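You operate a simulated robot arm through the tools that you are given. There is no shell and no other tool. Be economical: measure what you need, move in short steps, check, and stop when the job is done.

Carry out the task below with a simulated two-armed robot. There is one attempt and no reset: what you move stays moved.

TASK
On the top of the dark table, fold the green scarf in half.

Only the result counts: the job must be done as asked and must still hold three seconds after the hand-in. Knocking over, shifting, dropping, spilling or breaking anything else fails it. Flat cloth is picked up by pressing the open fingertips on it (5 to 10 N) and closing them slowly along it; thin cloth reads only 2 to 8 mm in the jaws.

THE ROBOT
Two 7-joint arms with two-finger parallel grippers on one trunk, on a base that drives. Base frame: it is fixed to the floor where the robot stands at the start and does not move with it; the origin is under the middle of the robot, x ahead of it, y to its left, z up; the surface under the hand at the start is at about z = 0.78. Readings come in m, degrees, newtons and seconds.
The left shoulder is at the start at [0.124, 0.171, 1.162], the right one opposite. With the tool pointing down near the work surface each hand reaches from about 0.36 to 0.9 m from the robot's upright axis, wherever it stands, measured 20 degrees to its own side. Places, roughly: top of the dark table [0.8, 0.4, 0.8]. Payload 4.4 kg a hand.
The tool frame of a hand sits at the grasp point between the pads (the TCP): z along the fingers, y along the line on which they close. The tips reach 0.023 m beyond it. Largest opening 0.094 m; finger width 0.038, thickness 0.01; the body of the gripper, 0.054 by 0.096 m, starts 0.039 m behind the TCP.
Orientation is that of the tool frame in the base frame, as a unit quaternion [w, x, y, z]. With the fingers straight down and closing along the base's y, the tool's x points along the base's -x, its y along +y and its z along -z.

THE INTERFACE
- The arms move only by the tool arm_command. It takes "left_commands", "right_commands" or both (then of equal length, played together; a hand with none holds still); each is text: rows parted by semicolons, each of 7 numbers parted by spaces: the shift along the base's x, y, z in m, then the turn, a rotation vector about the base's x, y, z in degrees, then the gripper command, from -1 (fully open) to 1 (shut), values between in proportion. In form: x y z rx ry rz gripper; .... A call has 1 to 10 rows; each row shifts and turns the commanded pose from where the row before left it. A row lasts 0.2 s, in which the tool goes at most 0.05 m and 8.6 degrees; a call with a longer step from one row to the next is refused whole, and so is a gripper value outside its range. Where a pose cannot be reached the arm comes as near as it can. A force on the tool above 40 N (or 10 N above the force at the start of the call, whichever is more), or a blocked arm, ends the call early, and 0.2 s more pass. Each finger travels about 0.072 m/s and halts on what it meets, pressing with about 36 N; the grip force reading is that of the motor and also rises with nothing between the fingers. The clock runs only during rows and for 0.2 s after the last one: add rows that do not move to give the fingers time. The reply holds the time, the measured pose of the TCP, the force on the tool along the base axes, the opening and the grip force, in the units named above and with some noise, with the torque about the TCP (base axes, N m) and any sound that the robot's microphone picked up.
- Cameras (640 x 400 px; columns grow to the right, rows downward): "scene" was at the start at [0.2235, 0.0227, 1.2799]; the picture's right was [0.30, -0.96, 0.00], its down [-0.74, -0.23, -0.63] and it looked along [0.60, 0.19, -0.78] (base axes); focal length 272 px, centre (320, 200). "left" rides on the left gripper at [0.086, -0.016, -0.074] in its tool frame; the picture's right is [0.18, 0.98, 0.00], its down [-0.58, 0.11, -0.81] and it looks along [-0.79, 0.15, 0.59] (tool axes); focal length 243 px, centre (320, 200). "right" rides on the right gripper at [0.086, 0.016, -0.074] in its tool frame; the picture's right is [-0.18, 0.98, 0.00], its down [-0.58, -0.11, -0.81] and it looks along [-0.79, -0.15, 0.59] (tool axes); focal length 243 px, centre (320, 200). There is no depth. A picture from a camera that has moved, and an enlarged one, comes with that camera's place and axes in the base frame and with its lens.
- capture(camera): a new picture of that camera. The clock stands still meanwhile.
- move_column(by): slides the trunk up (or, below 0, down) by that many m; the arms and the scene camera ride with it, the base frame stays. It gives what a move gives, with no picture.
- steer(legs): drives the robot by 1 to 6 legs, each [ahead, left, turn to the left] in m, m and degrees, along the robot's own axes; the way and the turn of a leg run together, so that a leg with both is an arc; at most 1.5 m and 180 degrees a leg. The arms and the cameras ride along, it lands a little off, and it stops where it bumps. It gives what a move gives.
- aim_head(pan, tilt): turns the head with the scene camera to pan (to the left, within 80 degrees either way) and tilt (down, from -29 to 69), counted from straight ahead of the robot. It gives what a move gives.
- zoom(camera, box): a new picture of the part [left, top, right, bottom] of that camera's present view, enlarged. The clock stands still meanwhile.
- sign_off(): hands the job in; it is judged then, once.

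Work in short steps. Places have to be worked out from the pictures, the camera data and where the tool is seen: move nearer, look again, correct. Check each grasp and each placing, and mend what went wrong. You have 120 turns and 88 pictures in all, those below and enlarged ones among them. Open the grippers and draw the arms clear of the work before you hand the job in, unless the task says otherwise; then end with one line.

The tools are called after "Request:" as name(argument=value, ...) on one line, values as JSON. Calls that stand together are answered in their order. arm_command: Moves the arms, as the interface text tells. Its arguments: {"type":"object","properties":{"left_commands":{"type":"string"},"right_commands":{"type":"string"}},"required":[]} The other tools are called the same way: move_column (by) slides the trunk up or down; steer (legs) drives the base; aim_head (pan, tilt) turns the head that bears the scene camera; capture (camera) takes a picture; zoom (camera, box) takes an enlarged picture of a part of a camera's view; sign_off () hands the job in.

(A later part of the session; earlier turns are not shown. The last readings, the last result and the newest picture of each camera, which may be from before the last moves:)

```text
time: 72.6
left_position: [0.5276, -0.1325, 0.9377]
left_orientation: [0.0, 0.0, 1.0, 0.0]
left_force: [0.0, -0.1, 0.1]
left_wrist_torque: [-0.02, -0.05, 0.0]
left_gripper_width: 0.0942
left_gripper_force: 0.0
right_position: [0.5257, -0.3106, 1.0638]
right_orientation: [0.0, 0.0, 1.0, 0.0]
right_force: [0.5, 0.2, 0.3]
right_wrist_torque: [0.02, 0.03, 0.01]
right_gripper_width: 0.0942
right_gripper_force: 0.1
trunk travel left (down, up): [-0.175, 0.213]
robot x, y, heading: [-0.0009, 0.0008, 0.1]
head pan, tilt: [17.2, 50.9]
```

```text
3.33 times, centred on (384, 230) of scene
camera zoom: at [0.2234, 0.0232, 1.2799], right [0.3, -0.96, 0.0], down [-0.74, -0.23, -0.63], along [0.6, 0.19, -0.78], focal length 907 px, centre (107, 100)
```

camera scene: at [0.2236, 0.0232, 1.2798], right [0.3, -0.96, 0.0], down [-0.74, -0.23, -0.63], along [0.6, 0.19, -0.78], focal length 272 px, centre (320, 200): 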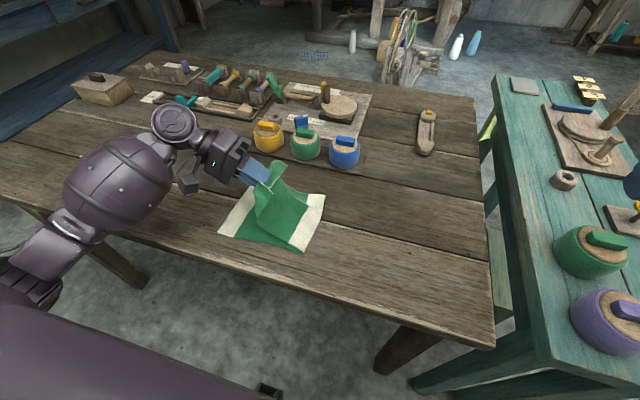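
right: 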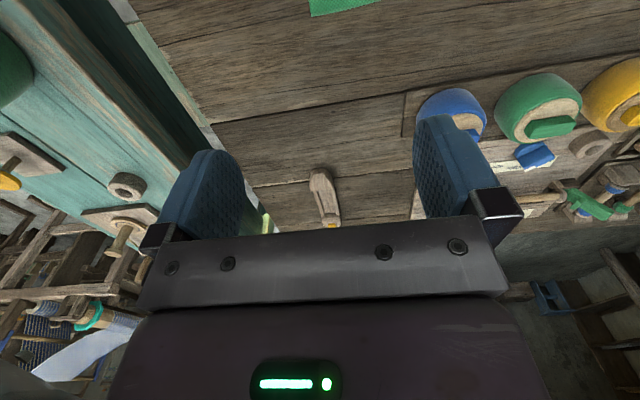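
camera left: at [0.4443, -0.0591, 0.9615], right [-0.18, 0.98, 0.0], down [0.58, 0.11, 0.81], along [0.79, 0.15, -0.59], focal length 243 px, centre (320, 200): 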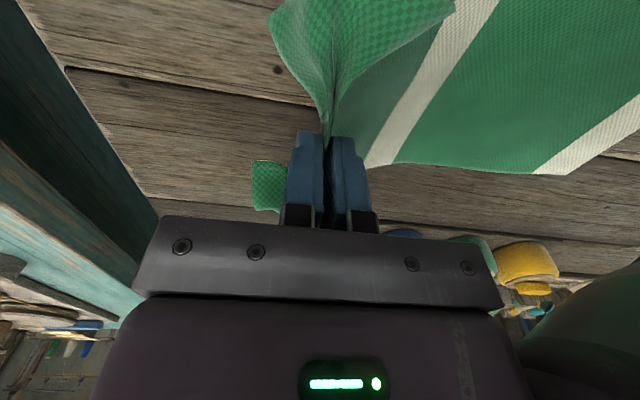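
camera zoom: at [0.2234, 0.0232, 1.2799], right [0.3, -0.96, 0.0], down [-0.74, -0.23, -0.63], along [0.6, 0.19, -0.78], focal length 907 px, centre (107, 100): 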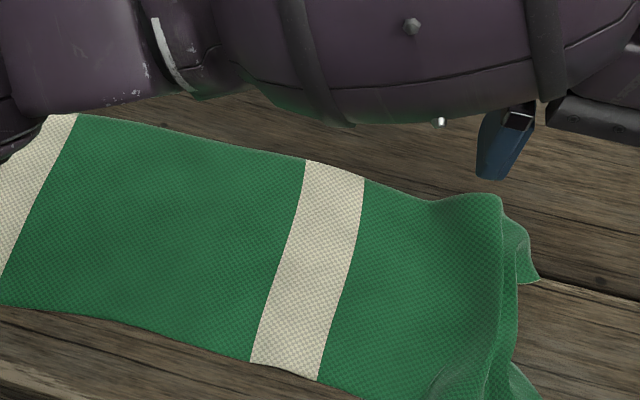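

The ridge persists at y≈−0.125 with the edge at about −0.15. I check it with the hand camera before smoothing it outward.

Request:
arm_command(left_commands="-0.03 0 0 0 0 0 0;-0.03 0 0.02 0 0 0 1;0 0.03 0 0 0 0 1;0 0 0 0 0 0 1")

Request:
capture(camera="left")

```text
time: 73.6
left_position: [0.4672, -0.1035, 0.9556]
left_orientation: [0.0, -0.001, 1.0, 0.0]
left_force: [-0.9, 0.2, -0.3]
left_wrist_torque: [0.0, -0.02, 0.02]
left_gripper_width: 0.0
left_gripper_force: 36.1
right_position: [0.5238, -0.3113, 1.0624]
right_orientation: [-0.001, 0.001, 1.0, 0.0]
right_force: [0.2, -0.4, -0.2]
right_wrist_torque: [0.0, 0.01, 0.03]
right_gripper_width: 0.0943
right_gripper_force: 0.0
trunk travel left (down, up): [-0.175, 0.213]
robot x, y, heading: [-0.0018, -0.0005, 0.3]
head pan, tilt: [17.2, 50.9]
```

```text
22 pictures are left
camera left: at [0.3828, -0.1211, 1.031], right [-0.18, 0.98, 0.0], down [0.58, 0.11, 0.81], along [0.79, 0.15, -0.59], focal length 243 px, centre (320, 200)
```

left: 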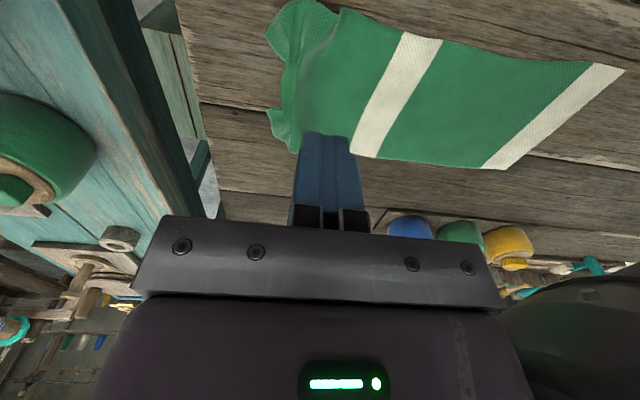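

The end strip is bunched by about 4 cm, with the ridge near (0.51, −0.115). I press closed fingertips on the ridge and open them slowly to spread the cloth.

Request:
arm_command(left_commands="0.027 -0.007 -0.03 0 0 0 1;0.026 -0.007 -0.04 0 0 0 1;0 0 -0.04 0 0 0 1;0 0 -0.03 0 0 0 1;0 0 -0.009 0 0 0 1;0 0 -0.002 0 0 0 1;0 0 -0.001 0 0 0 1")

```text
time: 75.2
left_position: [0.5196, -0.1159, 0.8071]
left_orientation: [0.002, 0.0, 1.0, -0.001]
left_force: [-0.2, 1.8, 10.0]
left_wrist_torque: [0.01, -0.05, 0.04]
left_gripper_width: 0.0002
left_gripper_force: 35.6
right_position: [0.5245, -0.3104, 1.0659]
right_orientation: [0.0, 0.0, 1.0, 0.0]
right_force: [-0.2, -0.1, -0.1]
right_wrist_torque: [0.0, 0.0, -0.04]
right_gripper_width: 0.0939
right_gripper_force: 0.1
trunk travel left (down, up): [-0.175, 0.213]
robot x, y, heading: [-0.0039, -0.0009, -0.0]
head pan, tilt: [17.2, 50.9]
```

10 N of contact on the bunched layers. I open slowly to spread, then rise and look.

Request:
arm_command(left_commands="0 0 0 0 0 0 0.7;0 0 -0.001 0 0 0 0.4;0 0 -0.001 0 0 0 0.1;0 0 0 0 0 0 -0.2;0 0 0 0 0 0 -0.5;0 0 0 0 0 0 -0.8;0 0 0 0 0 0 -1;0 0 0.03 0 0 0 -1;0 0 0.05 0 0 0 -1;0 0 0.03 0 0 0 -1")

Request:
capture(camera="left")

```text
time: 76.5
left_position: [0.5207, -0.1171, 0.8063]
left_orientation: [0.003, 0.0, 1.0, -0.005]
left_force: [-2.3, 5.1, 24.4]
left_wrist_torque: [-1.02, -0.03, -0.08]
left_gripper_width: 0.0821
left_gripper_force: 0.1
right_position: [0.5248, -0.3108, 1.0624]
right_orientation: [0.0, 0.001, 1.0, 0.0]
right_force: [0.1, 0.4, 0.4]
right_wrist_torque: [-0.03, 0.03, 0.01]
right_gripper_width: 0.0937
right_gripper_force: 0.1
trunk travel left (down, up): [-0.175, 0.213]
robot x, y, heading: [-0.0028, -0.0007, 0.0]
head pan, tilt: [17.2, 50.9]
stopped in row 6 (left hand): the force on the tool passed its limit at 44 N (the readings are from after the stop); the commanded pose is now the measured one
```

```text
21 pictures are left
camera left: at [0.4344, -0.1326, 0.8809], right [-0.18, 0.98, -0.01], down [0.58, 0.12, 0.81], along [0.8, 0.14, -0.59], focal length 243 px, centre (320, 200)
```

left: 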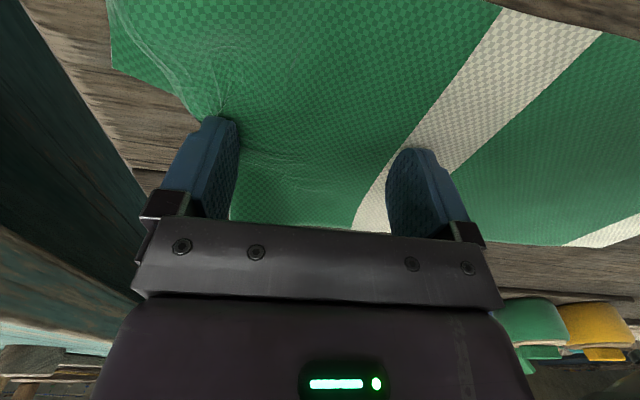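

The spread worked: the cloth is smooth between the fingers. I lift straight up and look at the end again.

Request:
arm_command(left_commands="0 0 0.01 0 0 0 -0.8;0 0 0.03 0 0 0 -0.8;-0.03 0.01 0.04 0 0 0 -0.8;-0.03 0.01 0.03 0 0 0 -0.3;0 0 0.02 0 0 0 -0.3;0 0 0 0 0 0 -0.3")

Request:
zoom(camera="left", box=[160, 0, 640, 220])

```text
refused: row 3 steps farther than a row can; nothing moved
```

```text
1.33 times, centred on (400, 110) of left
camera zoom: at [0.4344, -0.1326, 0.8809], right [-0.18, 0.98, -0.01], down [0.58, 0.12, 0.81], along [0.8, 0.14, -0.59], focal length 324 px, centre (213, 320)
```

zoom: 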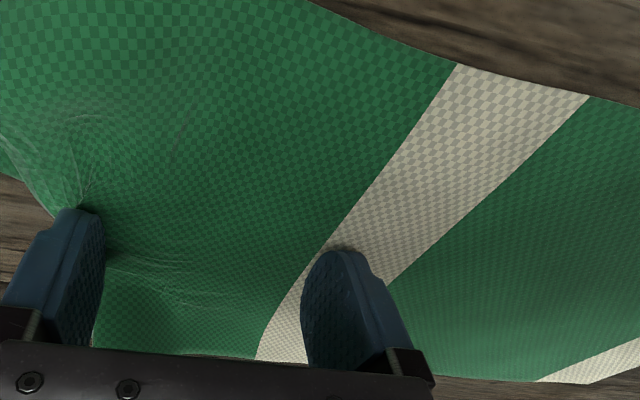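

The call was refused for a step too long; I repeat it with shorter steps.

Request:
arm_command(left_commands="0 0 0.01 0 0 0 -0.8;0 0 0.03 0 0 0 -0.8;-0.025 0.01 0.035 0 0 0 -0.8;-0.025 0.01 0.035 0 0 0 -0.3;-0.01 0 0.03 0 0 0 -0.3;0 0 0 0 0 0 -0.3")

Request:
zoom(camera="left", box=[160, 0, 640, 220])

```text
time: 77.9
left_position: [0.46, -0.0967, 0.9463]
left_orientation: [0.001, 0.001, 1.0, -0.001]
left_force: [-0.1, -0.3, -0.1]
left_wrist_torque: [-0.04, 0.03, 0.0]
left_gripper_width: 0.0613
left_gripper_force: 0.1
right_position: [0.5257, -0.3106, 1.064]
right_orientation: [0.0, 0.0, 1.0, -0.001]
right_force: [0.3, 0.6, -0.4]
right_wrist_torque: [-0.01, 0.0, 0.01]
right_gripper_width: 0.0938
right_gripper_force: 0.1
trunk travel left (down, up): [-0.175, 0.213]
robot x, y, heading: [0.0013, 0.0007, 0.0]
head pan, tilt: [17.2, 50.9]
```

```text
1.33 times, centred on (400, 110) of left
camera zoom: at [0.3752, -0.1135, 1.0222], right [-0.18, 0.98, 0.0], down [0.58, 0.11, 0.81], along [0.79, 0.15, -0.59], focal length 324 px, centre (213, 320)
```

zoom: 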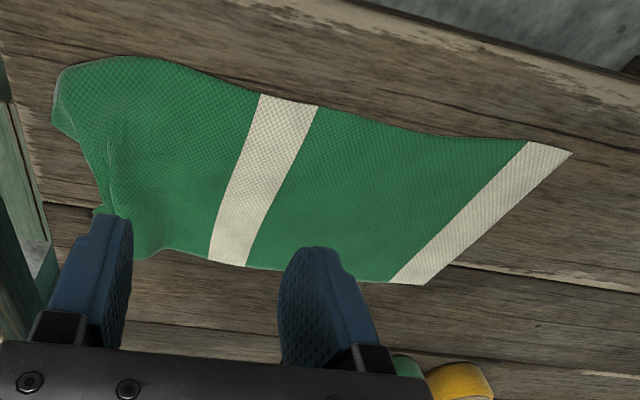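

Mostly flat; a ridge remains near (0.535, −0.16) close to the edge. I repeat the spread there with lighter pressure.

Request:
arm_command(left_commands="0.03 -0.02 -0.02 0 0 0 0.3;0.03 -0.02 -0.03 0 0 0 1;0.025 -0.02 -0.035 0 0 0 1;0 0 -0.04 0 0 0 1;0 0 -0.01 0 0 0 1;0 0 -0.002 0 0 0 1;0 0 -0.001 0 0 0 1")

```text
time: 79.5
left_position: [0.5446, -0.157, 0.807]
left_orientation: [0.002, 0.0, 1.0, -0.002]
left_force: [0.1, -0.7, 2.3]
left_wrist_torque: [0.01, -0.04, -0.01]
left_gripper_width: 0.0
left_gripper_force: 36.2
right_position: [0.5251, -0.311, 1.0632]
right_orientation: [0.0, 0.0, 1.0, 0.0]
right_force: [-0.4, 0.6, -0.2]
right_wrist_torque: [0.01, 0.0, 0.01]
right_gripper_width: 0.0942
right_gripper_force: 0.1
trunk travel left (down, up): [-0.175, 0.213]
robot x, y, heading: [0.0025, -0.0017, -0.0]
head pan, tilt: [17.2, 50.9]
```

Light contact of 2.3 N; I add 1 mm and open, then rise to view.

Request:
arm_command(left_commands="0 0 -0.0015 0 0 0 0.7;0 0 -0.0005 0 0 0 0.4;0 0 0 0 0 0 0.1;0 0 0 0 0 0 -0.2;0 0 0 0 0 0 -0.4;0 0 0.01 0 0 0 -0.4;0 0 0.03 0 0 0 -0.3;-0.025 0.025 0.03 0 0 0 -0.3;-0.025 0.02 0.035 0 0 0 -0.3;-0.025 0.01 0.03 0 0 0 -0.3")

Request:
zoom(camera="left", box=[160, 0, 640, 220])

```text
time: 81.7
left_position: [0.4668, -0.1024, 0.9372]
left_orientation: [0.002, -0.001, 1.0, -0.001]
left_force: [1.0, -1.1, 0.0]
left_wrist_torque: [-0.02, -0.01, -0.01]
left_gripper_width: 0.061
left_gripper_force: 0.1
right_position: [0.5253, -0.3105, 1.0645]
right_orientation: [0.001, 0.0, 1.0, 0.0]
right_force: [0.0, -0.8, 0.2]
right_wrist_torque: [0.0, 0.01, 0.0]
right_gripper_width: 0.0941
right_gripper_force: 0.0
trunk travel left (down, up): [-0.175, 0.213]
robot x, y, heading: [0.0008, -0.0001, 0.1]
head pan, tilt: [17.2, 50.9]
```

```text
1.33 times, centred on (400, 110) of left
camera zoom: at [0.3821, -0.1175, 1.0134], right [-0.18, 0.98, 0.0], down [0.58, 0.11, 0.81], along [0.79, 0.15, -0.59], focal length 324 px, centre (213, 320)
```

zoom: 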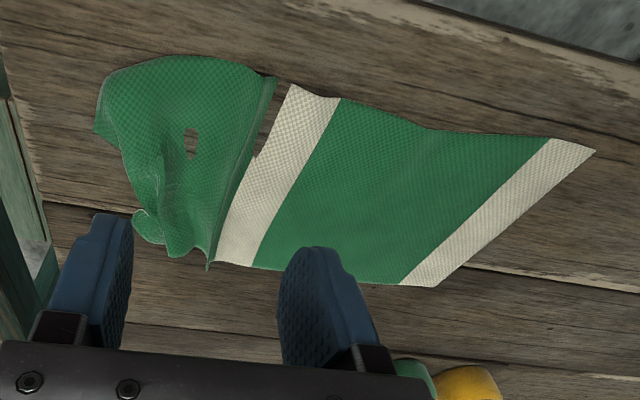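

That made a new overlap near the stripe. The white end is clean, so I'll grip its edge and drag the whole scarf towards +y, so that tension straightens it. I move over to the white end (edge y≈0.163, centre x≈0.518).

Request:
arm_command(left_commands="0.009 0.04 0 0 0 0 -0.3;0.009 0.04 0 0 0 0 -0.3;0.009 0.04 0 0 0 0 -0.3;0.008 0.04 -0.02 0 0 0 -0.3;0.008 0.04 -0.025 0 0 0 -0.3;0.008 0.038 -0.025 0 0 0 -0.3;0 0 -0.04 0 0 0 -0.3;0 0 -0.02 0 0 0 -0.3;0 0 -0.002 0 0 0 -0.3;0 0 -0.001 0 0 0 -0.3")

Request:
capture(camera="left")

```text
time: 83.9
left_position: [0.5217, 0.1369, 0.8039]
left_orientation: [0.002, 0.0, 1.0, -0.002]
left_force: [0.7, 0.2, 1.0]
left_wrist_torque: [-0.07, -0.04, 0.05]
left_gripper_width: 0.0611
left_gripper_force: 0.2
right_position: [0.5262, -0.3104, 1.064]
right_orientation: [0.0, 0.0, 1.0, 0.0]
right_force: [0.4, 1.4, 0.1]
right_wrist_torque: [-0.03, -0.01, 0.03]
right_gripper_width: 0.0939
right_gripper_force: 0.1
trunk travel left (down, up): [-0.175, 0.213]
robot x, y, heading: [0.0005, 0.0032, 0.4]
head pan, tilt: [17.2, 50.9]
```

```text
17 pictures are left
camera left: at [0.4369, 0.121, 0.8796], right [-0.18, 0.98, 0.0], down [0.58, 0.11, 0.81], along [0.79, 0.15, -0.59], focal length 243 px, centre (320, 200)
```

left: 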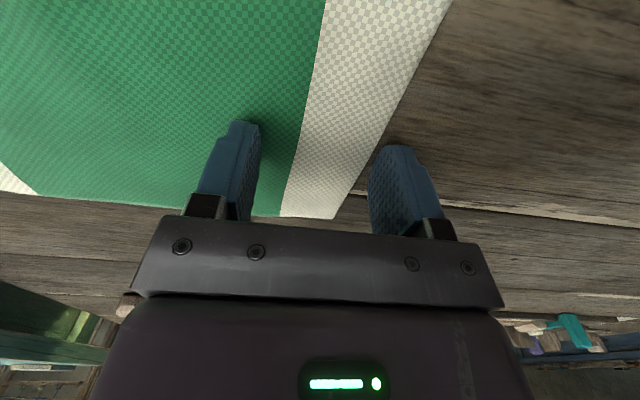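

The white edge sits just inside the outer finger. I press slightly, close, lift 1.5 cm and drag towards +y.

Request:
arm_command(left_commands="0 0 -0.002 0 0 0 -0.1;0 0 0 0 0 0 0.2;0 0 0 0 0 0 0.5;0 0 0 0 0 0 0.75;0 0 0 0 0 0 1;0 0 0 0 0 0 1;0 0.01 0.01 0 0 0 1;0 0.03 0.005 0 0 0 1;0 0.04 0 0 0 0 1;0 0.04 0 0 0 0 1")

Request:
arm_command(left_commands="0 0.03 0 0 0 0 1;0 0.03 0 0 0 0 1;0 0.03 0 0 0 0 1;0 0.03 0 0 0 0 1;0 0 0 0 0 0 1")

Request:
capture(camera="scene")

```text
time: 86.1
left_position: [0.5173, 0.255, 0.8177]
left_orientation: [0.001, 0.0, 1.0, -0.002]
left_force: [-0.3, 0.7, 0.6]
left_wrist_torque: [0.0, -0.02, 0.0]
left_gripper_width: 0.0119
left_gripper_force: 36.3
right_position: [0.5245, -0.3093, 1.064]
right_orientation: [-0.001, 0.0, 1.0, 0.0]
right_force: [-0.2, 0.0, -0.6]
right_wrist_torque: [0.0, -0.04, 0.04]
right_gripper_width: 0.0941
right_gripper_force: 0.1
trunk travel left (down, up): [-0.175, 0.213]
robot x, y, heading: [0.0021, 0.0034, 0.1]
head pan, tilt: [17.2, 50.9]
```

```text
time: 87.3
left_position: [0.522, 0.3742, 0.8185]
left_orientation: [0.001, -0.001, 1.0, -0.001]
left_force: [0.6, 0.1, 0.0]
left_wrist_torque: [0.02, 0.03, -0.01]
left_gripper_width: 0.0121
left_gripper_force: 35.7
right_position: [0.5249, -0.3107, 1.0629]
right_orientation: [0.0, 0.0, 1.0, 0.0]
right_force: [0.4, 0.6, -0.2]
right_wrist_torque: [-0.03, 0.0, -0.02]
right_gripper_width: 0.0938
right_gripper_force: 0.1
trunk travel left (down, up): [-0.175, 0.213]
robot x, y, heading: [0.0016, 0.0014, 0.2]
head pan, tilt: [17.2, 50.9]
```

```text
16 pictures are left
camera scene: at [0.2236, 0.0227, 1.2798], right [0.3, -0.96, 0.0], down [-0.74, -0.23, -0.63], along [0.6, 0.19, -0.78], focal length 272 px, centre (320, 200)
```

scene: 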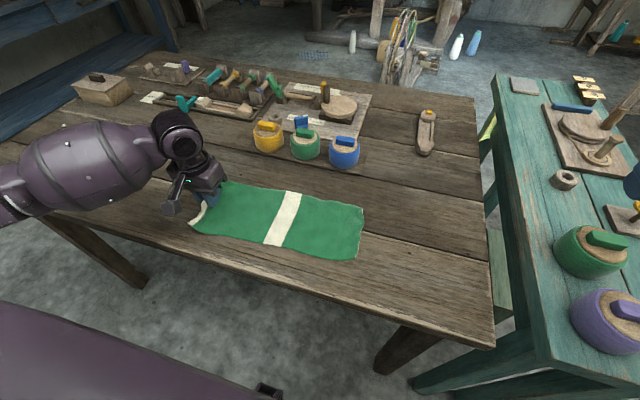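

The drag straightened the scarf nicely. I lower, open, and withdraw upward to the left.

Request:
arm_command(left_commands="0 0.01 -0.008 0 0 0 1;0 0 0 0 0 0 0.7;0 0 0 0 0 0 0.3;0 0 0 0 0 0 -0.2;0 0 0.03 0 0 0 -0.6;0 0 0.04 0 0 0 -0.6;0 0.04 0.02 0 0 0 -0.3;0 0.045 0 0 0 0 -0.3;0 0.04 0 0 0 0 -0.3")

Request:
zoom(camera="scene", box=[140, 130, 396, 290])

```text
time: 89.3
left_position: [0.5208, 0.5128, 0.9028]
left_orientation: [0.002, 0.002, 1.0, -0.002]
left_force: [-0.5, -0.2, -0.6]
left_wrist_torque: [-0.01, 0.01, 0.03]
left_gripper_width: 0.061
left_gripper_force: 0.1
right_position: [0.5252, -0.3122, 1.0639]
right_orientation: [0.001, 0.001, 1.0, 0.0]
right_force: [0.7, 0.4, -0.3]
right_wrist_torque: [0.02, -0.02, 0.01]
right_gripper_width: 0.0938
right_gripper_force: 0.2
trunk travel left (down, up): [-0.175, 0.213]
robot x, y, heading: [0.0001, 0.0013, 0.1]
head pan, tilt: [17.2, 50.9]
```

```text
2.50 times, centred on (268, 210) of scene
camera zoom: at [0.2232, 0.0232, 1.28], right [0.3, -0.96, 0.0], down [-0.74, -0.23, -0.63], along [0.6, 0.19, -0.78], focal length 680 px, centre (450, 175)
```

zoom: 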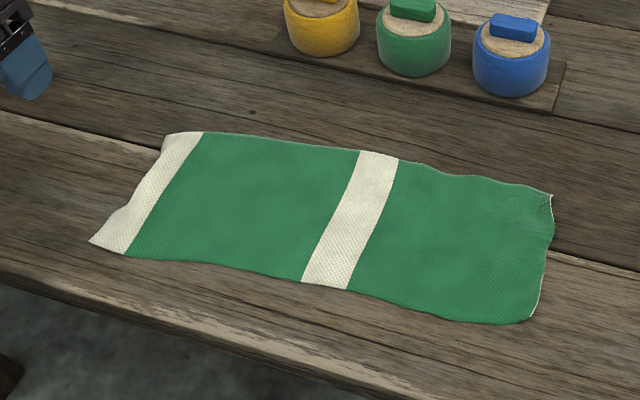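

The scarf is flat again: white end at y≈0.42 (centre x 0.506), right end at y≈0.04 (centre x 0.547), so the fold line is at y≈0.231. I bring the hand over the right end edge.

Request:
arm_command(left_commands="0.003 -0.0447 0 0 0 0 -0.3;0.003 -0.0447 0 0 0 0 -0.3;0.003 -0.0447 0 0 0 0 -0.3;0.003 -0.0447 0 0 0 0 -0.3;0.003 -0.0447 0 0 0 0 -0.3;0.003 -0.0447 0 0 0 0 -0.3;0.003 -0.0447 0 0 0 0 -0.3;0.003 -0.0447 0 0 0 0 -0.3;0.002 -0.0447 -0.02 0 0 0 -0.3;0.002 -0.0447 -0.02 0 0 0 -0.3")

Request:
capture(camera="left")

```text
time: 91.5
left_position: [0.5485, 0.0619, 0.8631]
left_orientation: [0.001, 0.001, 1.0, -0.001]
left_force: [-0.6, 0.3, 0.4]
left_wrist_torque: [0.01, -0.03, 0.0]
left_gripper_width: 0.0609
left_gripper_force: 0.1
right_position: [0.5252, -0.3127, 1.0635]
right_orientation: [0.0, 0.0, 1.0, -0.001]
right_force: [-0.8, 0.5, -0.3]
right_wrist_torque: [0.0, 0.01, 0.0]
right_gripper_width: 0.0938
right_gripper_force: 0.0
trunk travel left (down, up): [-0.175, 0.213]
robot x, y, heading: [0.0003, -0.0003, 0.3]
head pan, tilt: [17.2, 50.9]
```

```text
14 pictures are left
camera left: at [0.4637, 0.0456, 0.9383], right [-0.18, 0.98, 0.0], down [0.58, 0.11, 0.81], along [0.79, 0.15, -0.59], focal length 243 px, centre (320, 200)
```

left: 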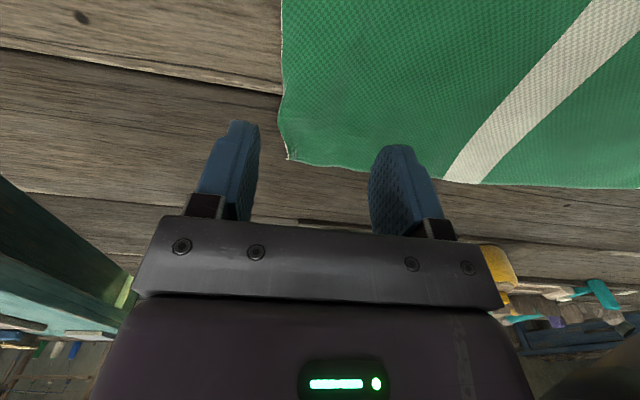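

The set-up matches my first good grip (outer finger 5 mm past the edge). I descend to a light contact.

Request:
arm_command(left_commands="0 0 -0.03 0 0 0 -0.3;0 0 -0.021 0 0 0 -0.3;0 0 -0.004 0 0 0 -0.3;0 0 -0.002 0 0 0 -0.3;0 0 -0.001 0 0 0 -0.3")

```text
time: 92.7
left_position: [0.5483, 0.0654, 0.8044]
left_orientation: [0.003, 0.0, 1.0, -0.002]
left_force: [-0.3, 0.2, 6.3]
left_wrist_torque: [0.28, 0.09, 0.04]
left_gripper_width: 0.0615
left_gripper_force: 0.4
right_position: [0.5255, -0.3104, 1.0636]
right_orientation: [0.001, 0.001, 1.0, 0.0]
right_force: [-0.9, 0.0, -0.3]
right_wrist_torque: [0.01, -0.01, 0.0]
right_gripper_width: 0.0941
right_gripper_force: 0.0
trunk travel left (down, up): [-0.175, 0.213]
robot x, y, heading: [0.0038, 0.0012, 0.0]
head pan, tilt: [17.2, 50.9]
```

6 N. I close slowly and lift as in the first grip, then check.

Request:
arm_command(left_commands="0 0 0 0 0 0 -0.15;0 0 0 0 0 0 0;0 0 0 0 0 0 0.15;0 0 0 0 0 0 0.3;0 0 0 0 0 0 0.45;0 0 0 0 0 0 0.6;0 0 0 0 0 0 0.75;0 0 0 0 0 0 0.9;0 0 0 0 0 0 1;0 0 0 0 0 0 1")

Request:
arm_command(left_commands="0 0.004 0.01 0 0 0 1;0 0.008 0.02 0 0 0 1;0 0.015 0.025 0 0 0 1;0 0 0 0 0 0 1")

Request:
capture(camera="left")

```text
time: 94.9
left_position: [0.549, 0.0653, 0.8046]
left_orientation: [0.002, 0.0, 1.0, -0.002]
left_force: [0.1, 4.8, 18.4]
left_wrist_torque: [0.25, 0.14, -0.03]
left_gripper_width: 0.0107
left_gripper_force: 36.1
right_position: [0.5236, -0.3095, 1.0646]
right_orientation: [0.001, 0.0, 1.0, 0.001]
right_force: [0.8, 0.0, -0.4]
right_wrist_torque: [-0.01, -0.01, 0.02]
right_gripper_width: 0.0941
right_gripper_force: 0.0
trunk travel left (down, up): [-0.175, 0.213]
robot x, y, heading: [0.0028, 0.0042, -0.0]
head pan, tilt: [17.2, 50.9]
```

```text
time: 95.9
left_position: [0.5488, 0.0929, 0.8543]
left_orientation: [0.0, -0.001, 1.0, -0.002]
left_force: [0.7, 0.5, 0.2]
left_wrist_torque: [0.0, 0.01, 0.0]
left_gripper_width: 0.0025
left_gripper_force: 36.5
right_position: [0.5255, -0.311, 1.0636]
right_orientation: [0.0, 0.0, 1.0, -0.001]
right_force: [0.3, 0.8, 0.4]
right_wrist_torque: [0.04, 0.02, -0.01]
right_gripper_width: 0.0937
right_gripper_force: 0.1
trunk travel left (down, up): [-0.175, 0.213]
robot x, y, heading: [-0.0026, -0.001, 0.0]
head pan, tilt: [17.2, 50.9]
```

```text
13 pictures are left
camera left: at [0.4639, 0.0767, 0.9294], right [-0.18, 0.98, 0.0], down [0.58, 0.11, 0.81], along [0.79, 0.15, -0.59], focal length 243 px, centre (320, 200)
```

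left: 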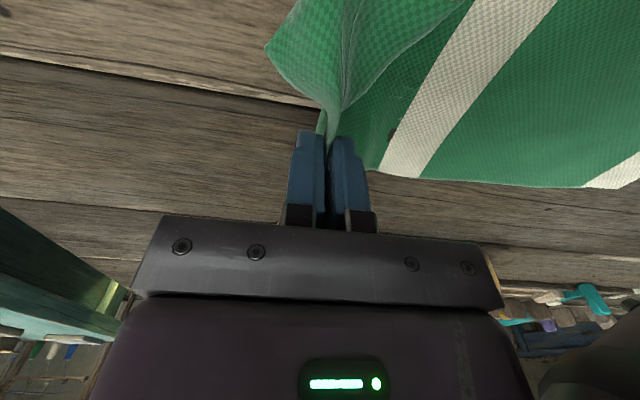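

The edge is held with the near corner outward. I carry it over on an arc about the fold line (radius ≈0.165), tilting the hand and shifting −x by 0.04 to meet the white end.

Request:
arm_command(left_commands="0 0.015 0.04 0 0 0 1;0 0.02 0.03 0 0 0 1;-0.005 0.04 0.026 -6 0 0 1;-0.005 0.04 0.013 -8 0 0 1;-0.005 0.04 0 -8 0 0 1;-0.005 0.04 -0.008 -8 0 0 1;-0.005 0.036 -0.017 -8 0 0 1;-0.005 0.032 -0.023 -6 0 0 1;-0.005 0.026 -0.03 -6 0 0 1;-0.005 0.014 -0.03 -6 0 0 1")

Request:
zoom(camera="scene", box=[140, 130, 340, 255])

```text
time: 98.1
left_position: [0.5101, 0.3949, 0.8598]
left_orientation: [0.002, 0.0, 0.882, -0.472]
left_force: [0.4, -1.2, -0.7]
left_wrist_torque: [0.09, 0.01, -0.02]
left_gripper_width: 0.0026
left_gripper_force: 36.4
right_position: [0.5252, -0.3092, 1.0634]
right_orientation: [0.0, 0.0, 1.0, 0.0]
right_force: [-0.7, -0.1, 0.1]
right_wrist_torque: [-0.01, 0.03, 0.02]
right_gripper_width: 0.0939
right_gripper_force: 0.0
trunk travel left (down, up): [-0.175, 0.213]
robot x, y, heading: [-0.0007, -0.0006, 0.0]
head pan, tilt: [17.2, 50.9]
```

```text
3.20 times, centred on (240, 192) of scene
camera zoom: at [0.2239, 0.023, 1.2798], right [0.3, -0.96, 0.0], down [-0.74, -0.23, -0.63], along [0.6, 0.19, -0.78], focal length 870 px, centre (576, 224)
```

zoom: 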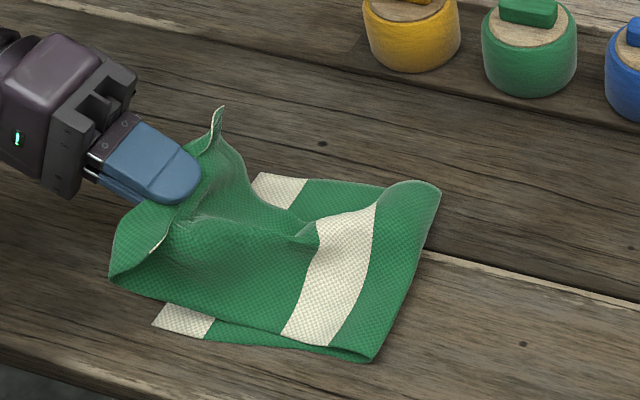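

Corners flare outward nicely, but the pull rolled the fold to y≈0.24, while the white end slid to y≈0.39 (ideal fold ≈0.20). I peel back over past the fold to reset it before landing.

Request:
arm_command(left_commands="0.002 -0.02 0.03 8 0 0 1;0.002 -0.03 0.03 8 0 0 1;0.003 -0.04 0.02 8 0 0 1;0.003 -0.04 0.01 8 0 0 1;0.003 -0.045 0 8 0 0 1;0.003 -0.045 -0.005 8 0 0 1;0.003 -0.045 -0.015 4 0 0 1;0.003 -0.035 -0.015 0 0 0 1;0 0 0 0 0 0 1")

Request:
zoom(camera="scene", box=[140, 120, 396, 280])

```text
time: 100.1
left_position: [0.5297, 0.0957, 0.9133]
left_orientation: [0.002, 0.0, 0.999, -0.036]
left_force: [0.2, 0.8, -0.4]
left_wrist_torque: [-0.05, -0.02, 0.0]
left_gripper_width: 0.0027
left_gripper_force: 36.3
right_position: [0.5246, -0.3118, 1.064]
right_orientation: [0.0, 0.0, 1.0, 0.0]
right_force: [-0.3, 0.6, -0.1]
right_wrist_torque: [0.03, 0.01, 0.01]
right_gripper_width: 0.0941
right_gripper_force: 0.1
trunk travel left (down, up): [-0.175, 0.213]
robot x, y, heading: [-0.0023, 0.0025, 0.1]
head pan, tilt: [17.2, 50.9]
```

```text
2.50 times, centred on (268, 200) of scene
camera zoom: at [0.2232, 0.0231, 1.28], right [0.3, -0.96, 0.0], down [-0.74, -0.23, -0.63], along [0.6, 0.19, -0.78], focal length 680 px, centre (450, 200)
```

zoom: 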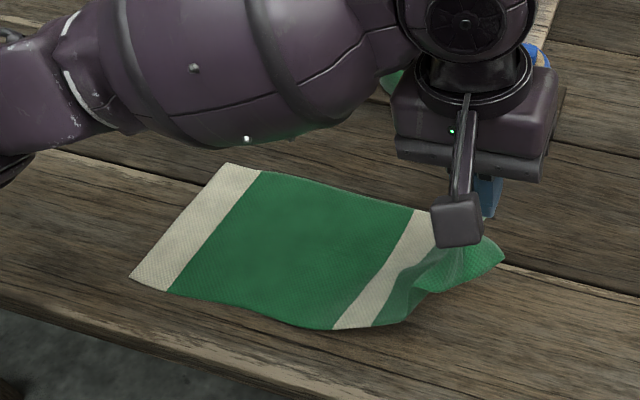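

The fold is reset; the white end's centre is at about (0.514, 0.378), so the ideal fold is y≈0.186. I lay it again on a tighter arc, ending with the pinch at y≈0.34 so that nothing is pulled.

Request:
arm_command(left_commands="-0.002 0.04 0.02 -4 0 0 1;-0.002 0.045 0.012 -8 0 0 1;-0.002 0.045 -0.003 -8 0 0 1;-0.002 0.04 -0.012 -8 0 0 1;-0.002 0.032 -0.022 -8 0 0 1;-0.002 0.022 -0.03 -8 0 0 1;-0.002 0.014 -0.033 -6 0 0 1;-0.002 0.006 -0.022 -4 0 0 1;0 0 0 0 0 0 1")

Request:
zoom(camera="scene", box=[140, 130, 340, 255])

```text
time: 102.1
left_position: [0.5164, 0.3395, 0.8248]
left_orientation: [0.001, 0.0, 0.873, -0.487]
left_force: [-0.5, -0.2, -0.4]
left_wrist_torque: [0.05, 0.01, 0.02]
left_gripper_width: 0.0029
left_gripper_force: 35.9
right_position: [0.5265, -0.3112, 1.0644]
right_orientation: [0.0, 0.0, 1.0, 0.0]
right_force: [-0.7, 0.5, 0.4]
right_wrist_torque: [0.0, -0.05, 0.0]
right_gripper_width: 0.0941
right_gripper_force: 0.0
trunk travel left (down, up): [-0.175, 0.213]
robot x, y, heading: [-0.0005, 0.0003, 0.0]
head pan, tilt: [17.2, 50.9]
```

```text
3.20 times, centred on (240, 192) of scene
camera zoom: at [0.2233, 0.0228, 1.28], right [0.3, -0.96, 0.0], down [-0.74, -0.23, -0.63], along [0.6, 0.19, -0.78], focal length 870 px, centre (576, 224)
```

zoom: 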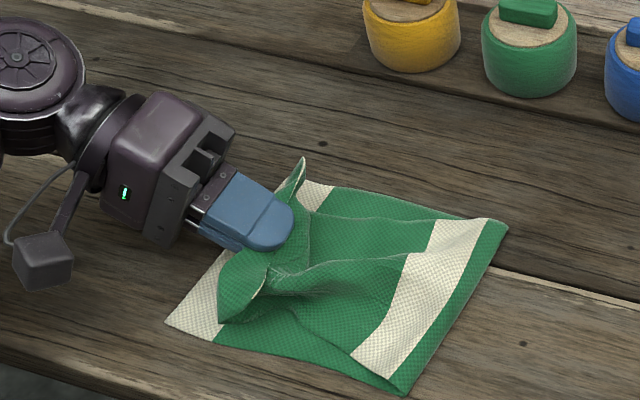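

Good: fold at y≈0.20, corners turned up and outward, with slight slack. I move 1.5 cm further, lower, release and withdraw.

Request:
arm_command(left_commands="0 0.01 -0.004 0 0 0 1;0 0.008 -0.004 0 0 0 1;0 0 0 0 0 0 0.85;0 0 0 0 0 0 0.7;0 0 0 0 0 0 0.6;0 0.01 0.002 0 0 0 0.6;0 0.02 0.008 0 0 0 0.6;0 0.03 0.014 0 0 0 0.6;0 0.03 0.014 0 0 0 0.6;0 0.01 0.02 0 0 0 0.6")

Request:
zoom(camera="scene", box=[140, 130, 340, 255])

```text
time: 104.3
left_position: [0.516, 0.4557, 0.8724]
left_orientation: [0.001, 0.0, 0.874, -0.486]
left_force: [-0.7, 0.4, -0.5]
left_wrist_torque: [0.0, 0.03, 0.03]
left_gripper_width: 0.0187
left_gripper_force: 0.0
right_position: [0.5256, -0.3112, 1.0631]
right_orientation: [0.0, 0.001, 1.0, 0.0]
right_force: [-0.2, -0.5, -0.4]
right_wrist_torque: [0.0, -0.02, -0.03]
right_gripper_width: 0.094
right_gripper_force: 0.0
trunk travel left (down, up): [-0.175, 0.213]
robot x, y, heading: [-0.0043, 0.0028, 0.2]
head pan, tilt: [17.2, 50.9]
```

```text
3.20 times, centred on (240, 192) of scene
camera zoom: at [0.2232, 0.0227, 1.28], right [0.3, -0.96, 0.0], down [-0.74, -0.23, -0.63], along [0.6, 0.19, -0.78], focal length 870 px, centre (576, 224)
```

zoom: 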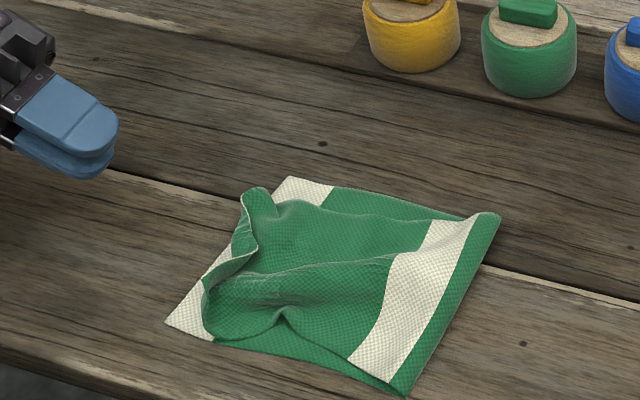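

Only the held strip is turned up, as after the first fold. I bring the hand upright and closed to y≈0.30 above the scarf, to sweep the strip outward.

Request:
arm_command(left_commands="0 0 0.03 8.3 0 0 0.6;0 0 0.03 8.3 0 0 0.8;0 -0.02 0 8.3 0 0 1;0 -0.03 0 8.3 0 0 1;0 -0.035 0 8.3 0 0 1;0 -0.035 0 8.3 0 0 1;0 -0.036 0 8.3 0 0 1;0 0 -0.035 0 0 0 1;0 0 -0.045 0 0 0 1;0 0 -0.035 0 0 0 1")

Request:
capture(camera="left")

```text
time: 106.5
left_position: [0.517, 0.3008, 0.8156]
left_orientation: [0.001, 0.0, 1.0, 0.0]
left_force: [0.1, -0.5, -0.2]
left_wrist_torque: [0.03, 0.0, -0.03]
left_gripper_width: 0.0
left_gripper_force: 35.5
right_position: [0.5256, -0.3116, 1.0633]
right_orientation: [-0.001, 0.0, 1.0, 0.0]
right_force: [0.2, 0.0, 0.3]
right_wrist_torque: [-0.01, -0.02, 0.01]
right_gripper_width: 0.0938
right_gripper_force: 0.0
trunk travel left (down, up): [-0.175, 0.213]
robot x, y, heading: [-0.0029, 0.0006, -0.3]
head pan, tilt: [17.2, 50.9]
```

```text
8 pictures are left
camera left: at [0.431, 0.2844, 0.8899], right [-0.18, 0.98, 0.0], down [0.58, 0.11, 0.81], along [0.79, 0.15, -0.59], focal length 243 px, centre (320, 200)
```

left: 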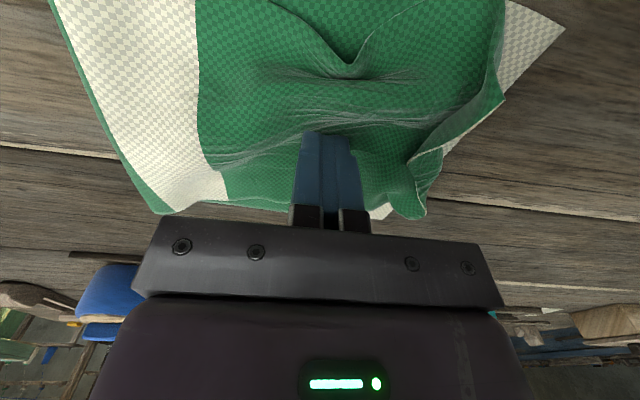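

The strip's edge stands ahead of the fingers. I sweep +y just above the cloth to tip it outward.

Request:
arm_command(left_commands="0 0 -0.005 0 0 0 1;0.003 0.015 0 0 0 0 1;0 0.015 0 0 0 0 1;0 0.02 0.001 0 0 0 1;0 0.025 0.001 0 0 0 1;0 0.03 0 0 0 0 1;0 0.03 0 0 0 0 1;0 0 0.03 0 0 0 1;0 0 0.04 0 0 0 1")

Request:
zoom(camera="scene", box=[140, 130, 340, 255])

```text
time: 108.5
left_position: [0.5188, 0.4345, 0.8875]
left_orientation: [0.002, 0.0, 1.0, -0.001]
left_force: [-0.2, 0.2, 0.2]
left_wrist_torque: [0.01, -0.03, 0.0]
left_gripper_width: 0.0
left_gripper_force: 35.8
right_position: [0.5251, -0.3112, 1.0639]
right_orientation: [-0.001, 0.0, 1.0, 0.0]
right_force: [-0.6, 0.2, -1.3]
right_wrist_torque: [0.0, 0.02, 0.01]
right_gripper_width: 0.0939
right_gripper_force: 0.1
trunk travel left (down, up): [-0.175, 0.213]
robot x, y, heading: [0.0027, -0.0006, -0.2]
head pan, tilt: [17.2, 50.9]
```

```text
3.20 times, centred on (240, 192) of scene
camera zoom: at [0.2229, 0.0226, 1.2801], right [0.3, -0.96, 0.0], down [-0.74, -0.23, -0.63], along [0.6, 0.19, -0.78], focal length 870 px, centre (576, 224)
```

zoom: 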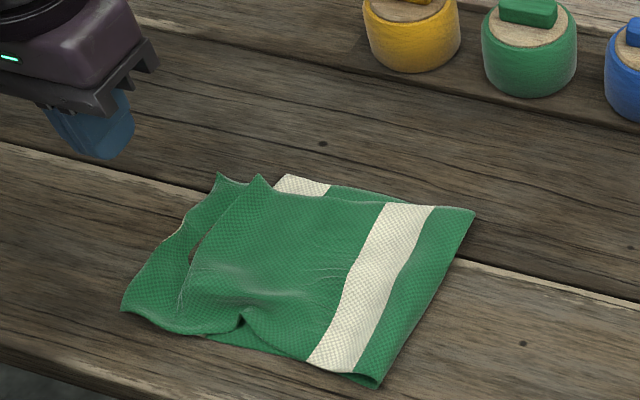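

The strip is flipped out, and nothing is tucked, but the top edge overhangs by about 4 cm (top edge y≈0.42, white end ≈0.38, fold ≈0.223). I'll press lightly on the top layer near the fold and drag −y, so the top layer slides back and the fold rolls outward.

Request:
arm_command(left_commands="0 -0.04 0 0 0 0 1;0 -0.04 0 0 0 0 1;0 -0.04 0 0 0 0 1;0 -0.034 -0.02 0 0 0 1;0 0 -0.04 0 0 0 1;0 0 -0.015 0 0 0 1;0 0 -0.003 0 0 0 1;0 0 -0.002 0 0 0 1;0 0 -0.001 0 0 0 1")

```text
time: 110.5
left_position: [0.518, 0.2801, 0.8061]
left_orientation: [0.002, -0.001, 1.0, -0.001]
left_force: [1.5, -1.5, 3.5]
left_wrist_torque: [-0.01, 0.04, 0.05]
left_gripper_width: 0.0
left_gripper_force: 36.2
right_position: [0.5251, -0.3121, 1.0636]
right_orientation: [0.0, 0.0, 1.0, -0.001]
right_force: [-0.1, -0.3, -0.7]
right_wrist_torque: [-0.01, -0.01, 0.01]
right_gripper_width: 0.0942
right_gripper_force: 0.0
trunk travel left (down, up): [-0.175, 0.213]
robot x, y, heading: [0.0002, -0.0007, 0.2]
head pan, tilt: [17.2, 50.9]
```

3.5 N of contact. I drag slowly −y by 4 cm, then lift and look.

Request:
arm_command(left_commands="0 -0.008 0 0 0 0 1;0 -0.008 0 0 0 0 1;0 -0.008 0 0 0 0 1;0 -0.008 0 0 0 0 1;0 -0.008 0 0 0 0 1;0 0 0.02 0 0 0 1;0 0 0.045 0 0 0 1;0 0.045 0.02 0 0 0 1;0 0.048 0 0 0 0 1;0 0.048 0 0 0 0 1")

Request:
arm_command(left_commands="0 0.048 0 0 0 0 1;0 0.048 0 0 0 0 1")

Request:
zoom(camera="scene", box=[140, 130, 340, 255])

```text
time: 112.7
left_position: [0.5164, 0.3844, 0.8864]
left_orientation: [0.002, 0.0, 1.0, -0.001]
left_force: [0.8, 0.2, -0.5]
left_wrist_torque: [-0.05, -0.04, 0.0]
left_gripper_width: 0.0
left_gripper_force: 36.5
right_position: [0.5249, -0.3097, 1.0636]
right_orientation: [0.0, 0.0, 1.0, 0.0]
right_force: [-1.1, -0.3, 0.0]
right_wrist_torque: [0.0, -0.01, 0.02]
right_gripper_width: 0.094
right_gripper_force: 0.0
trunk travel left (down, up): [-0.175, 0.213]
robot x, y, heading: [0.0017, 0.0004, -0.1]
head pan, tilt: [17.2, 50.9]
```

```text
time: 113.3
left_position: [0.5197, 0.4818, 0.887]
left_orientation: [0.001, 0.001, 1.0, -0.001]
left_force: [0.2, 0.7, 0.0]
left_wrist_torque: [-0.02, 0.01, 0.02]
left_gripper_width: 0.0
left_gripper_force: 36.0
right_position: [0.5257, -0.3099, 1.0641]
right_orientation: [0.0, 0.0, 1.0, 0.001]
right_force: [-0.5, -0.3, -1.2]
right_wrist_torque: [0.03, 0.0, 0.01]
right_gripper_width: 0.094
right_gripper_force: 0.1
trunk travel left (down, up): [-0.175, 0.213]
robot x, y, heading: [-0.0006, 0.0004, -0.3]
head pan, tilt: [17.2, 50.9]
```

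```text
3.20 times, centred on (240, 192) of scene
camera zoom: at [0.2235, 0.023, 1.2799], right [0.3, -0.96, 0.0], down [-0.74, -0.23, -0.63], along [0.6, 0.19, -0.78], focal length 870 px, centre (576, 224)
```

zoom: 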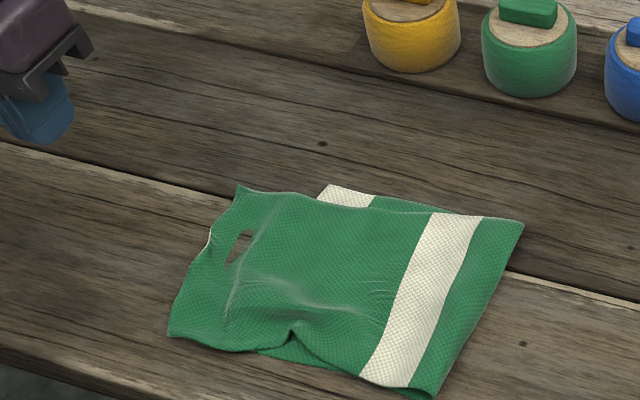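

Both layers moved together, so that doesn't help. The overhang makes it easy to grip only the top layer again; I'll regrip about 3 cm inside its edge, reset the fold by peeling, and lay it shorter. I descend over the overhang.

Request:
arm_command(left_commands="-0.002 -0.037 0 0 0 0 0.5;-0.002 -0.036 0 0 0 0 0;-0.002 -0.036 -0.02 0 0 0 -0.06;0 0 -0.04 0 0 0 -0.06;0 0 -0.016 0 0 0 -0.06;0 0 -0.004 0 0 0 -0.06;0 0 -0.002 0 0 0 -0.06;0 0 -0.001 0 0 0 -0.06")

```text
time: 115.1
left_position: [0.5112, 0.3689, 0.8071]
left_orientation: [0.0, -0.001, 1.0, 0.0]
left_force: [0.4, -0.1, 0.3]
left_wrist_torque: [-0.03, -0.01, 0.0]
left_gripper_width: 0.0499
left_gripper_force: 0.0
right_position: [0.5253, -0.3104, 1.0641]
right_orientation: [0.0, 0.0, 1.0, 0.0]
right_force: [-0.1, 0.7, -1.3]
right_wrist_torque: [-0.02, -0.04, -0.01]
right_gripper_width: 0.094
right_gripper_force: 0.1
trunk travel left (down, up): [-0.175, 0.213]
robot x, y, heading: [0.0013, -0.0005, 0.0]
head pan, tilt: [17.2, 50.9]
```

No contact yet; I go down 3.5 mm more, close slowly and lift a little.

Request:
arm_command(left_commands="0 0 -0.002 0 0 0 -0.06;0 0 -0.0015 0 0 0 -0.06;0 0 0 0 0 0 0.1;0 0 0 0 0 0 0.25;0 0 0 0 0 0 0.4;0 0 0 0 0 0 0.55;0 0 0 0 0 0 0.7;0 0 0 0 0 0 0.85;0 0 0 0 0 0 1;0 0 0 0 0 0 1")

Request:
arm_command(left_commands="0 -0.01 0.02 0 0 0 1;0 -0.02 0.03 0 0 0 1;0 -0.03 0.03 0 0 0 1;0 0 0 0 0 0 1")

Request:
capture(camera="left")

```text
time: 117.3
left_position: [0.5102, 0.3697, 0.8047]
left_orientation: [0.004, 0.0, 1.0, 0.0]
left_force: [2.8, -2.9, 30.9]
left_wrist_torque: [-0.37, 0.17, 0.1]
left_gripper_width: 0.0033
left_gripper_force: 35.6
right_position: [0.5253, -0.312, 1.0653]
right_orientation: [0.0, 0.0, 1.0, 0.002]
right_force: [1.0, 0.6, -0.4]
right_wrist_torque: [0.0, 0.05, -0.02]
right_gripper_width: 0.0938
right_gripper_force: 0.1
trunk travel left (down, up): [-0.175, 0.213]
robot x, y, heading: [0.0002, 0.0002, 0.4]
head pan, tilt: [17.2, 50.9]
```

```text
time: 118.3
left_position: [0.5119, 0.3113, 0.8809]
left_orientation: [0.001, 0.0, 1.0, 0.0]
left_force: [0.6, -0.3, 1.0]
left_wrist_torque: [-0.03, 0.02, -0.01]
left_gripper_width: 0.0026
left_gripper_force: 36.1
right_position: [0.5266, -0.3105, 1.0636]
right_orientation: [0.0, 0.0, 1.0, 0.0]
right_force: [-0.8, 0.3, 0.4]
right_wrist_torque: [0.0, 0.01, 0.02]
right_gripper_width: 0.0937
right_gripper_force: 0.1
trunk travel left (down, up): [-0.175, 0.213]
robot x, y, heading: [0.0004, 0.0037, -0.1]
head pan, tilt: [17.2, 50.9]
```

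```text
5 pictures are left
camera left: at [0.4258, 0.2954, 0.9571], right [-0.18, 0.98, 0.0], down [0.58, 0.11, 0.81], along [0.79, 0.15, -0.59], focal length 243 px, centre (320, 200)
```

left: 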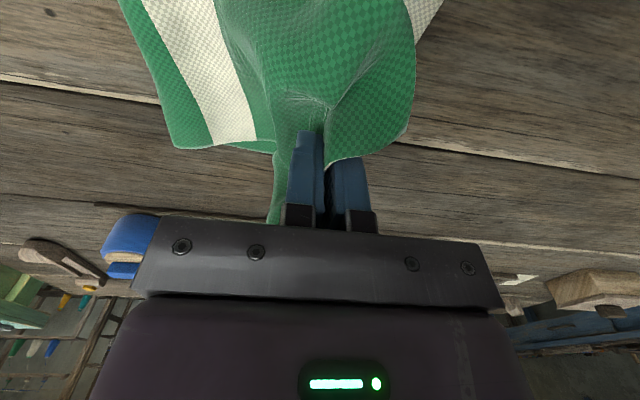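

Only the top layer is held, with the near corner outward. I peel back past the fold to reset it, then lay it on the same tight arc as before, shifted to the present white end (y≈0.342).

Request:
arm_command(left_commands="0.002 -0.03 0.03 0 0 0 1;0.002 -0.04 0.025 0 0 0 1;0.002 -0.045 0.01 0 0 0 1;0.002 -0.048 0 0 0 0 1;0.002 -0.045 -0.01 0 0 0 1;0.002 -0.04 -0.012 0 0 0 1;0 -0.003 -0.01 0 0 0 1;0 0 0 0 0 0 1")

Request:
arm_command(left_commands="-0.001 0.04 0.02 -8 0 0 1;-0.001 0.045 0.012 -8 0 0 1;-0.001 0.045 -0.003 -8 0 0 1;-0.002 0.04 -0.012 -8 0 0 1;-0.002 0.032 -0.022 -8 0 0 1;-0.002 0.022 -0.03 -8 0 0 1;-0.002 0.014 -0.033 -6 0 0 1;-0.001 0.006 -0.022 -4 0 0 1;0 0 0 0 0 0 1")

Request:
zoom(camera="scene", box=[140, 130, 340, 255])

```text
time: 120.1
left_position: [0.5241, 0.06, 0.9155]
left_orientation: [0.002, 0.0, 1.0, -0.002]
left_force: [-0.8, -0.1, -0.5]
left_wrist_torque: [0.0, -0.06, 0.01]
left_gripper_width: 0.0029
left_gripper_force: 36.0
right_position: [0.5258, -0.311, 1.064]
right_orientation: [0.0, 0.0, 1.0, 0.001]
right_force: [-0.2, -0.4, -0.1]
right_wrist_torque: [-0.02, 0.02, 0.01]
right_gripper_width: 0.0943
right_gripper_force: 0.1
trunk travel left (down, up): [-0.175, 0.213]
robot x, y, heading: [-0.0022, 0.0005, -0.2]
head pan, tilt: [17.2, 50.9]
```

```text
time: 122.1
left_position: [0.5108, 0.3021, 0.8267]
left_orientation: [0.0, 0.0, 0.874, -0.485]
left_force: [-0.5, 0.1, 0.3]
left_wrist_torque: [0.04, -0.01, 0.02]
left_gripper_width: 0.0026
left_gripper_force: 35.8
right_position: [0.526, -0.3109, 1.0637]
right_orientation: [0.0, 0.0, 1.0, 0.0]
right_force: [0.2, -0.7, -0.5]
right_wrist_torque: [0.01, -0.03, 0.0]
right_gripper_width: 0.0941
right_gripper_force: 0.1
trunk travel left (down, up): [-0.175, 0.213]
robot x, y, heading: [-0.0036, 0.0, -0.0]
head pan, tilt: [17.2, 50.9]
```

```text
3.20 times, centred on (240, 192) of scene
camera zoom: at [0.2233, 0.0228, 1.28], right [0.3, -0.96, 0.0], down [-0.74, -0.23, -0.63], along [0.6, 0.19, -0.78], focal length 870 px, centre (576, 224)
```

zoom: 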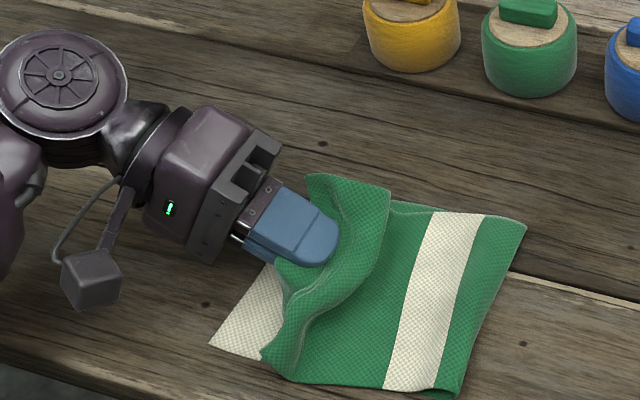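

The held strip lies turned back on top, and the fold still sits at y≈0.178 instead of ≈0.155. I peel back further (hand to y≈0.02) and return on a lower arc, so the fold stays further out.

Request:
arm_command(left_commands="0.002 -0.02 0.03 8 0 0 1;0.002 -0.03 0.03 8 0 0 1;0.002 -0.04 0.02 8 0 0 1;0.002 -0.045 0.005 8 0 0 1;0.002 -0.045 0 8 0 0 1;0.002 -0.045 -0.01 8 0 0 1;0.002 -0.04 -0.015 8 0 0 1;0 -0.02 -0.015 2 0 0 1;0 0 0 0 0 0 1")

Request:
arm_command(left_commands="-0.001 0.035 0.025 -4 0 0 1;-0.001 0.04 0.02 -8 0 0 1;-0.002 0.045 0.005 -8 0 0 1;-0.002 0.045 -0.003 -8 0 0 1;-0.002 0.04 -0.012 -8 0 0 1;-0.002 0.035 -0.022 -8 0 0 1;-0.002 0.025 -0.03 -8 0 0 1;-0.002 0.015 -0.026 -6 0 0 1;0 0 0 0 0 0 1")

Request:
zoom(camera="scene", box=[140, 130, 340, 255])

```text
time: 124.1
left_position: [0.5257, 0.0193, 0.8726]
left_orientation: [0.002, 0.0, 1.0, 0.0]
left_force: [-0.4, -0.7, 0.0]
left_wrist_torque: [-0.06, 0.0, 0.02]
left_gripper_width: 0.0028
left_gripper_force: 35.4
right_position: [0.5255, -0.3107, 1.0654]
right_orientation: [0.0, 0.0, 1.0, -0.001]
right_force: [-0.4, -0.8, 1.0]
right_wrist_torque: [0.02, -0.02, 0.0]
right_gripper_width: 0.0939
right_gripper_force: 0.1
trunk travel left (down, up): [-0.175, 0.213]
robot x, y, heading: [-0.0012, -0.0028, 0.1]
head pan, tilt: [17.2, 50.9]
```

```text
time: 126.1
left_position: [0.515, 0.2994, 0.8289]
left_orientation: [0.0, -0.001, 0.874, -0.486]
left_force: [0.2, -0.2, -0.2]
left_wrist_torque: [0.04, 0.03, -0.03]
left_gripper_width: 0.0027
left_gripper_force: 35.9
right_position: [0.5253, -0.3102, 1.0636]
right_orientation: [-0.001, 0.0, 1.0, 0.0]
right_force: [-0.3, -0.4, -0.1]
right_wrist_torque: [-0.01, -0.01, -0.02]
right_gripper_width: 0.094
right_gripper_force: 0.2
trunk travel left (down, up): [-0.175, 0.213]
robot x, y, heading: [-0.0047, -0.0039, -0.0]
head pan, tilt: [17.2, 50.9]
```

```text
3.20 times, centred on (240, 192) of scene
camera zoom: at [0.2233, 0.0228, 1.28], right [0.3, -0.96, 0.0], down [-0.74, -0.23, -0.63], along [0.6, 0.19, -0.78], focal length 870 px, centre (576, 224)
```

zoom: 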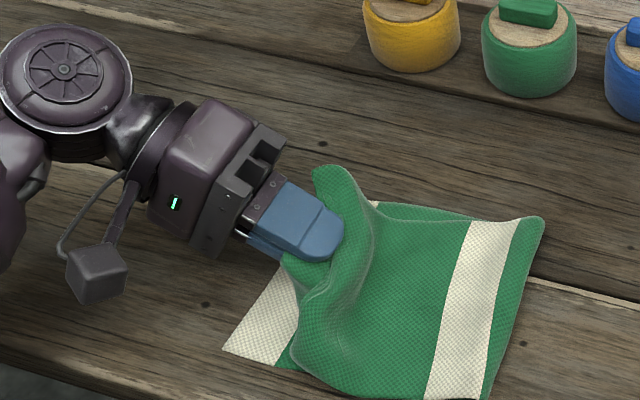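

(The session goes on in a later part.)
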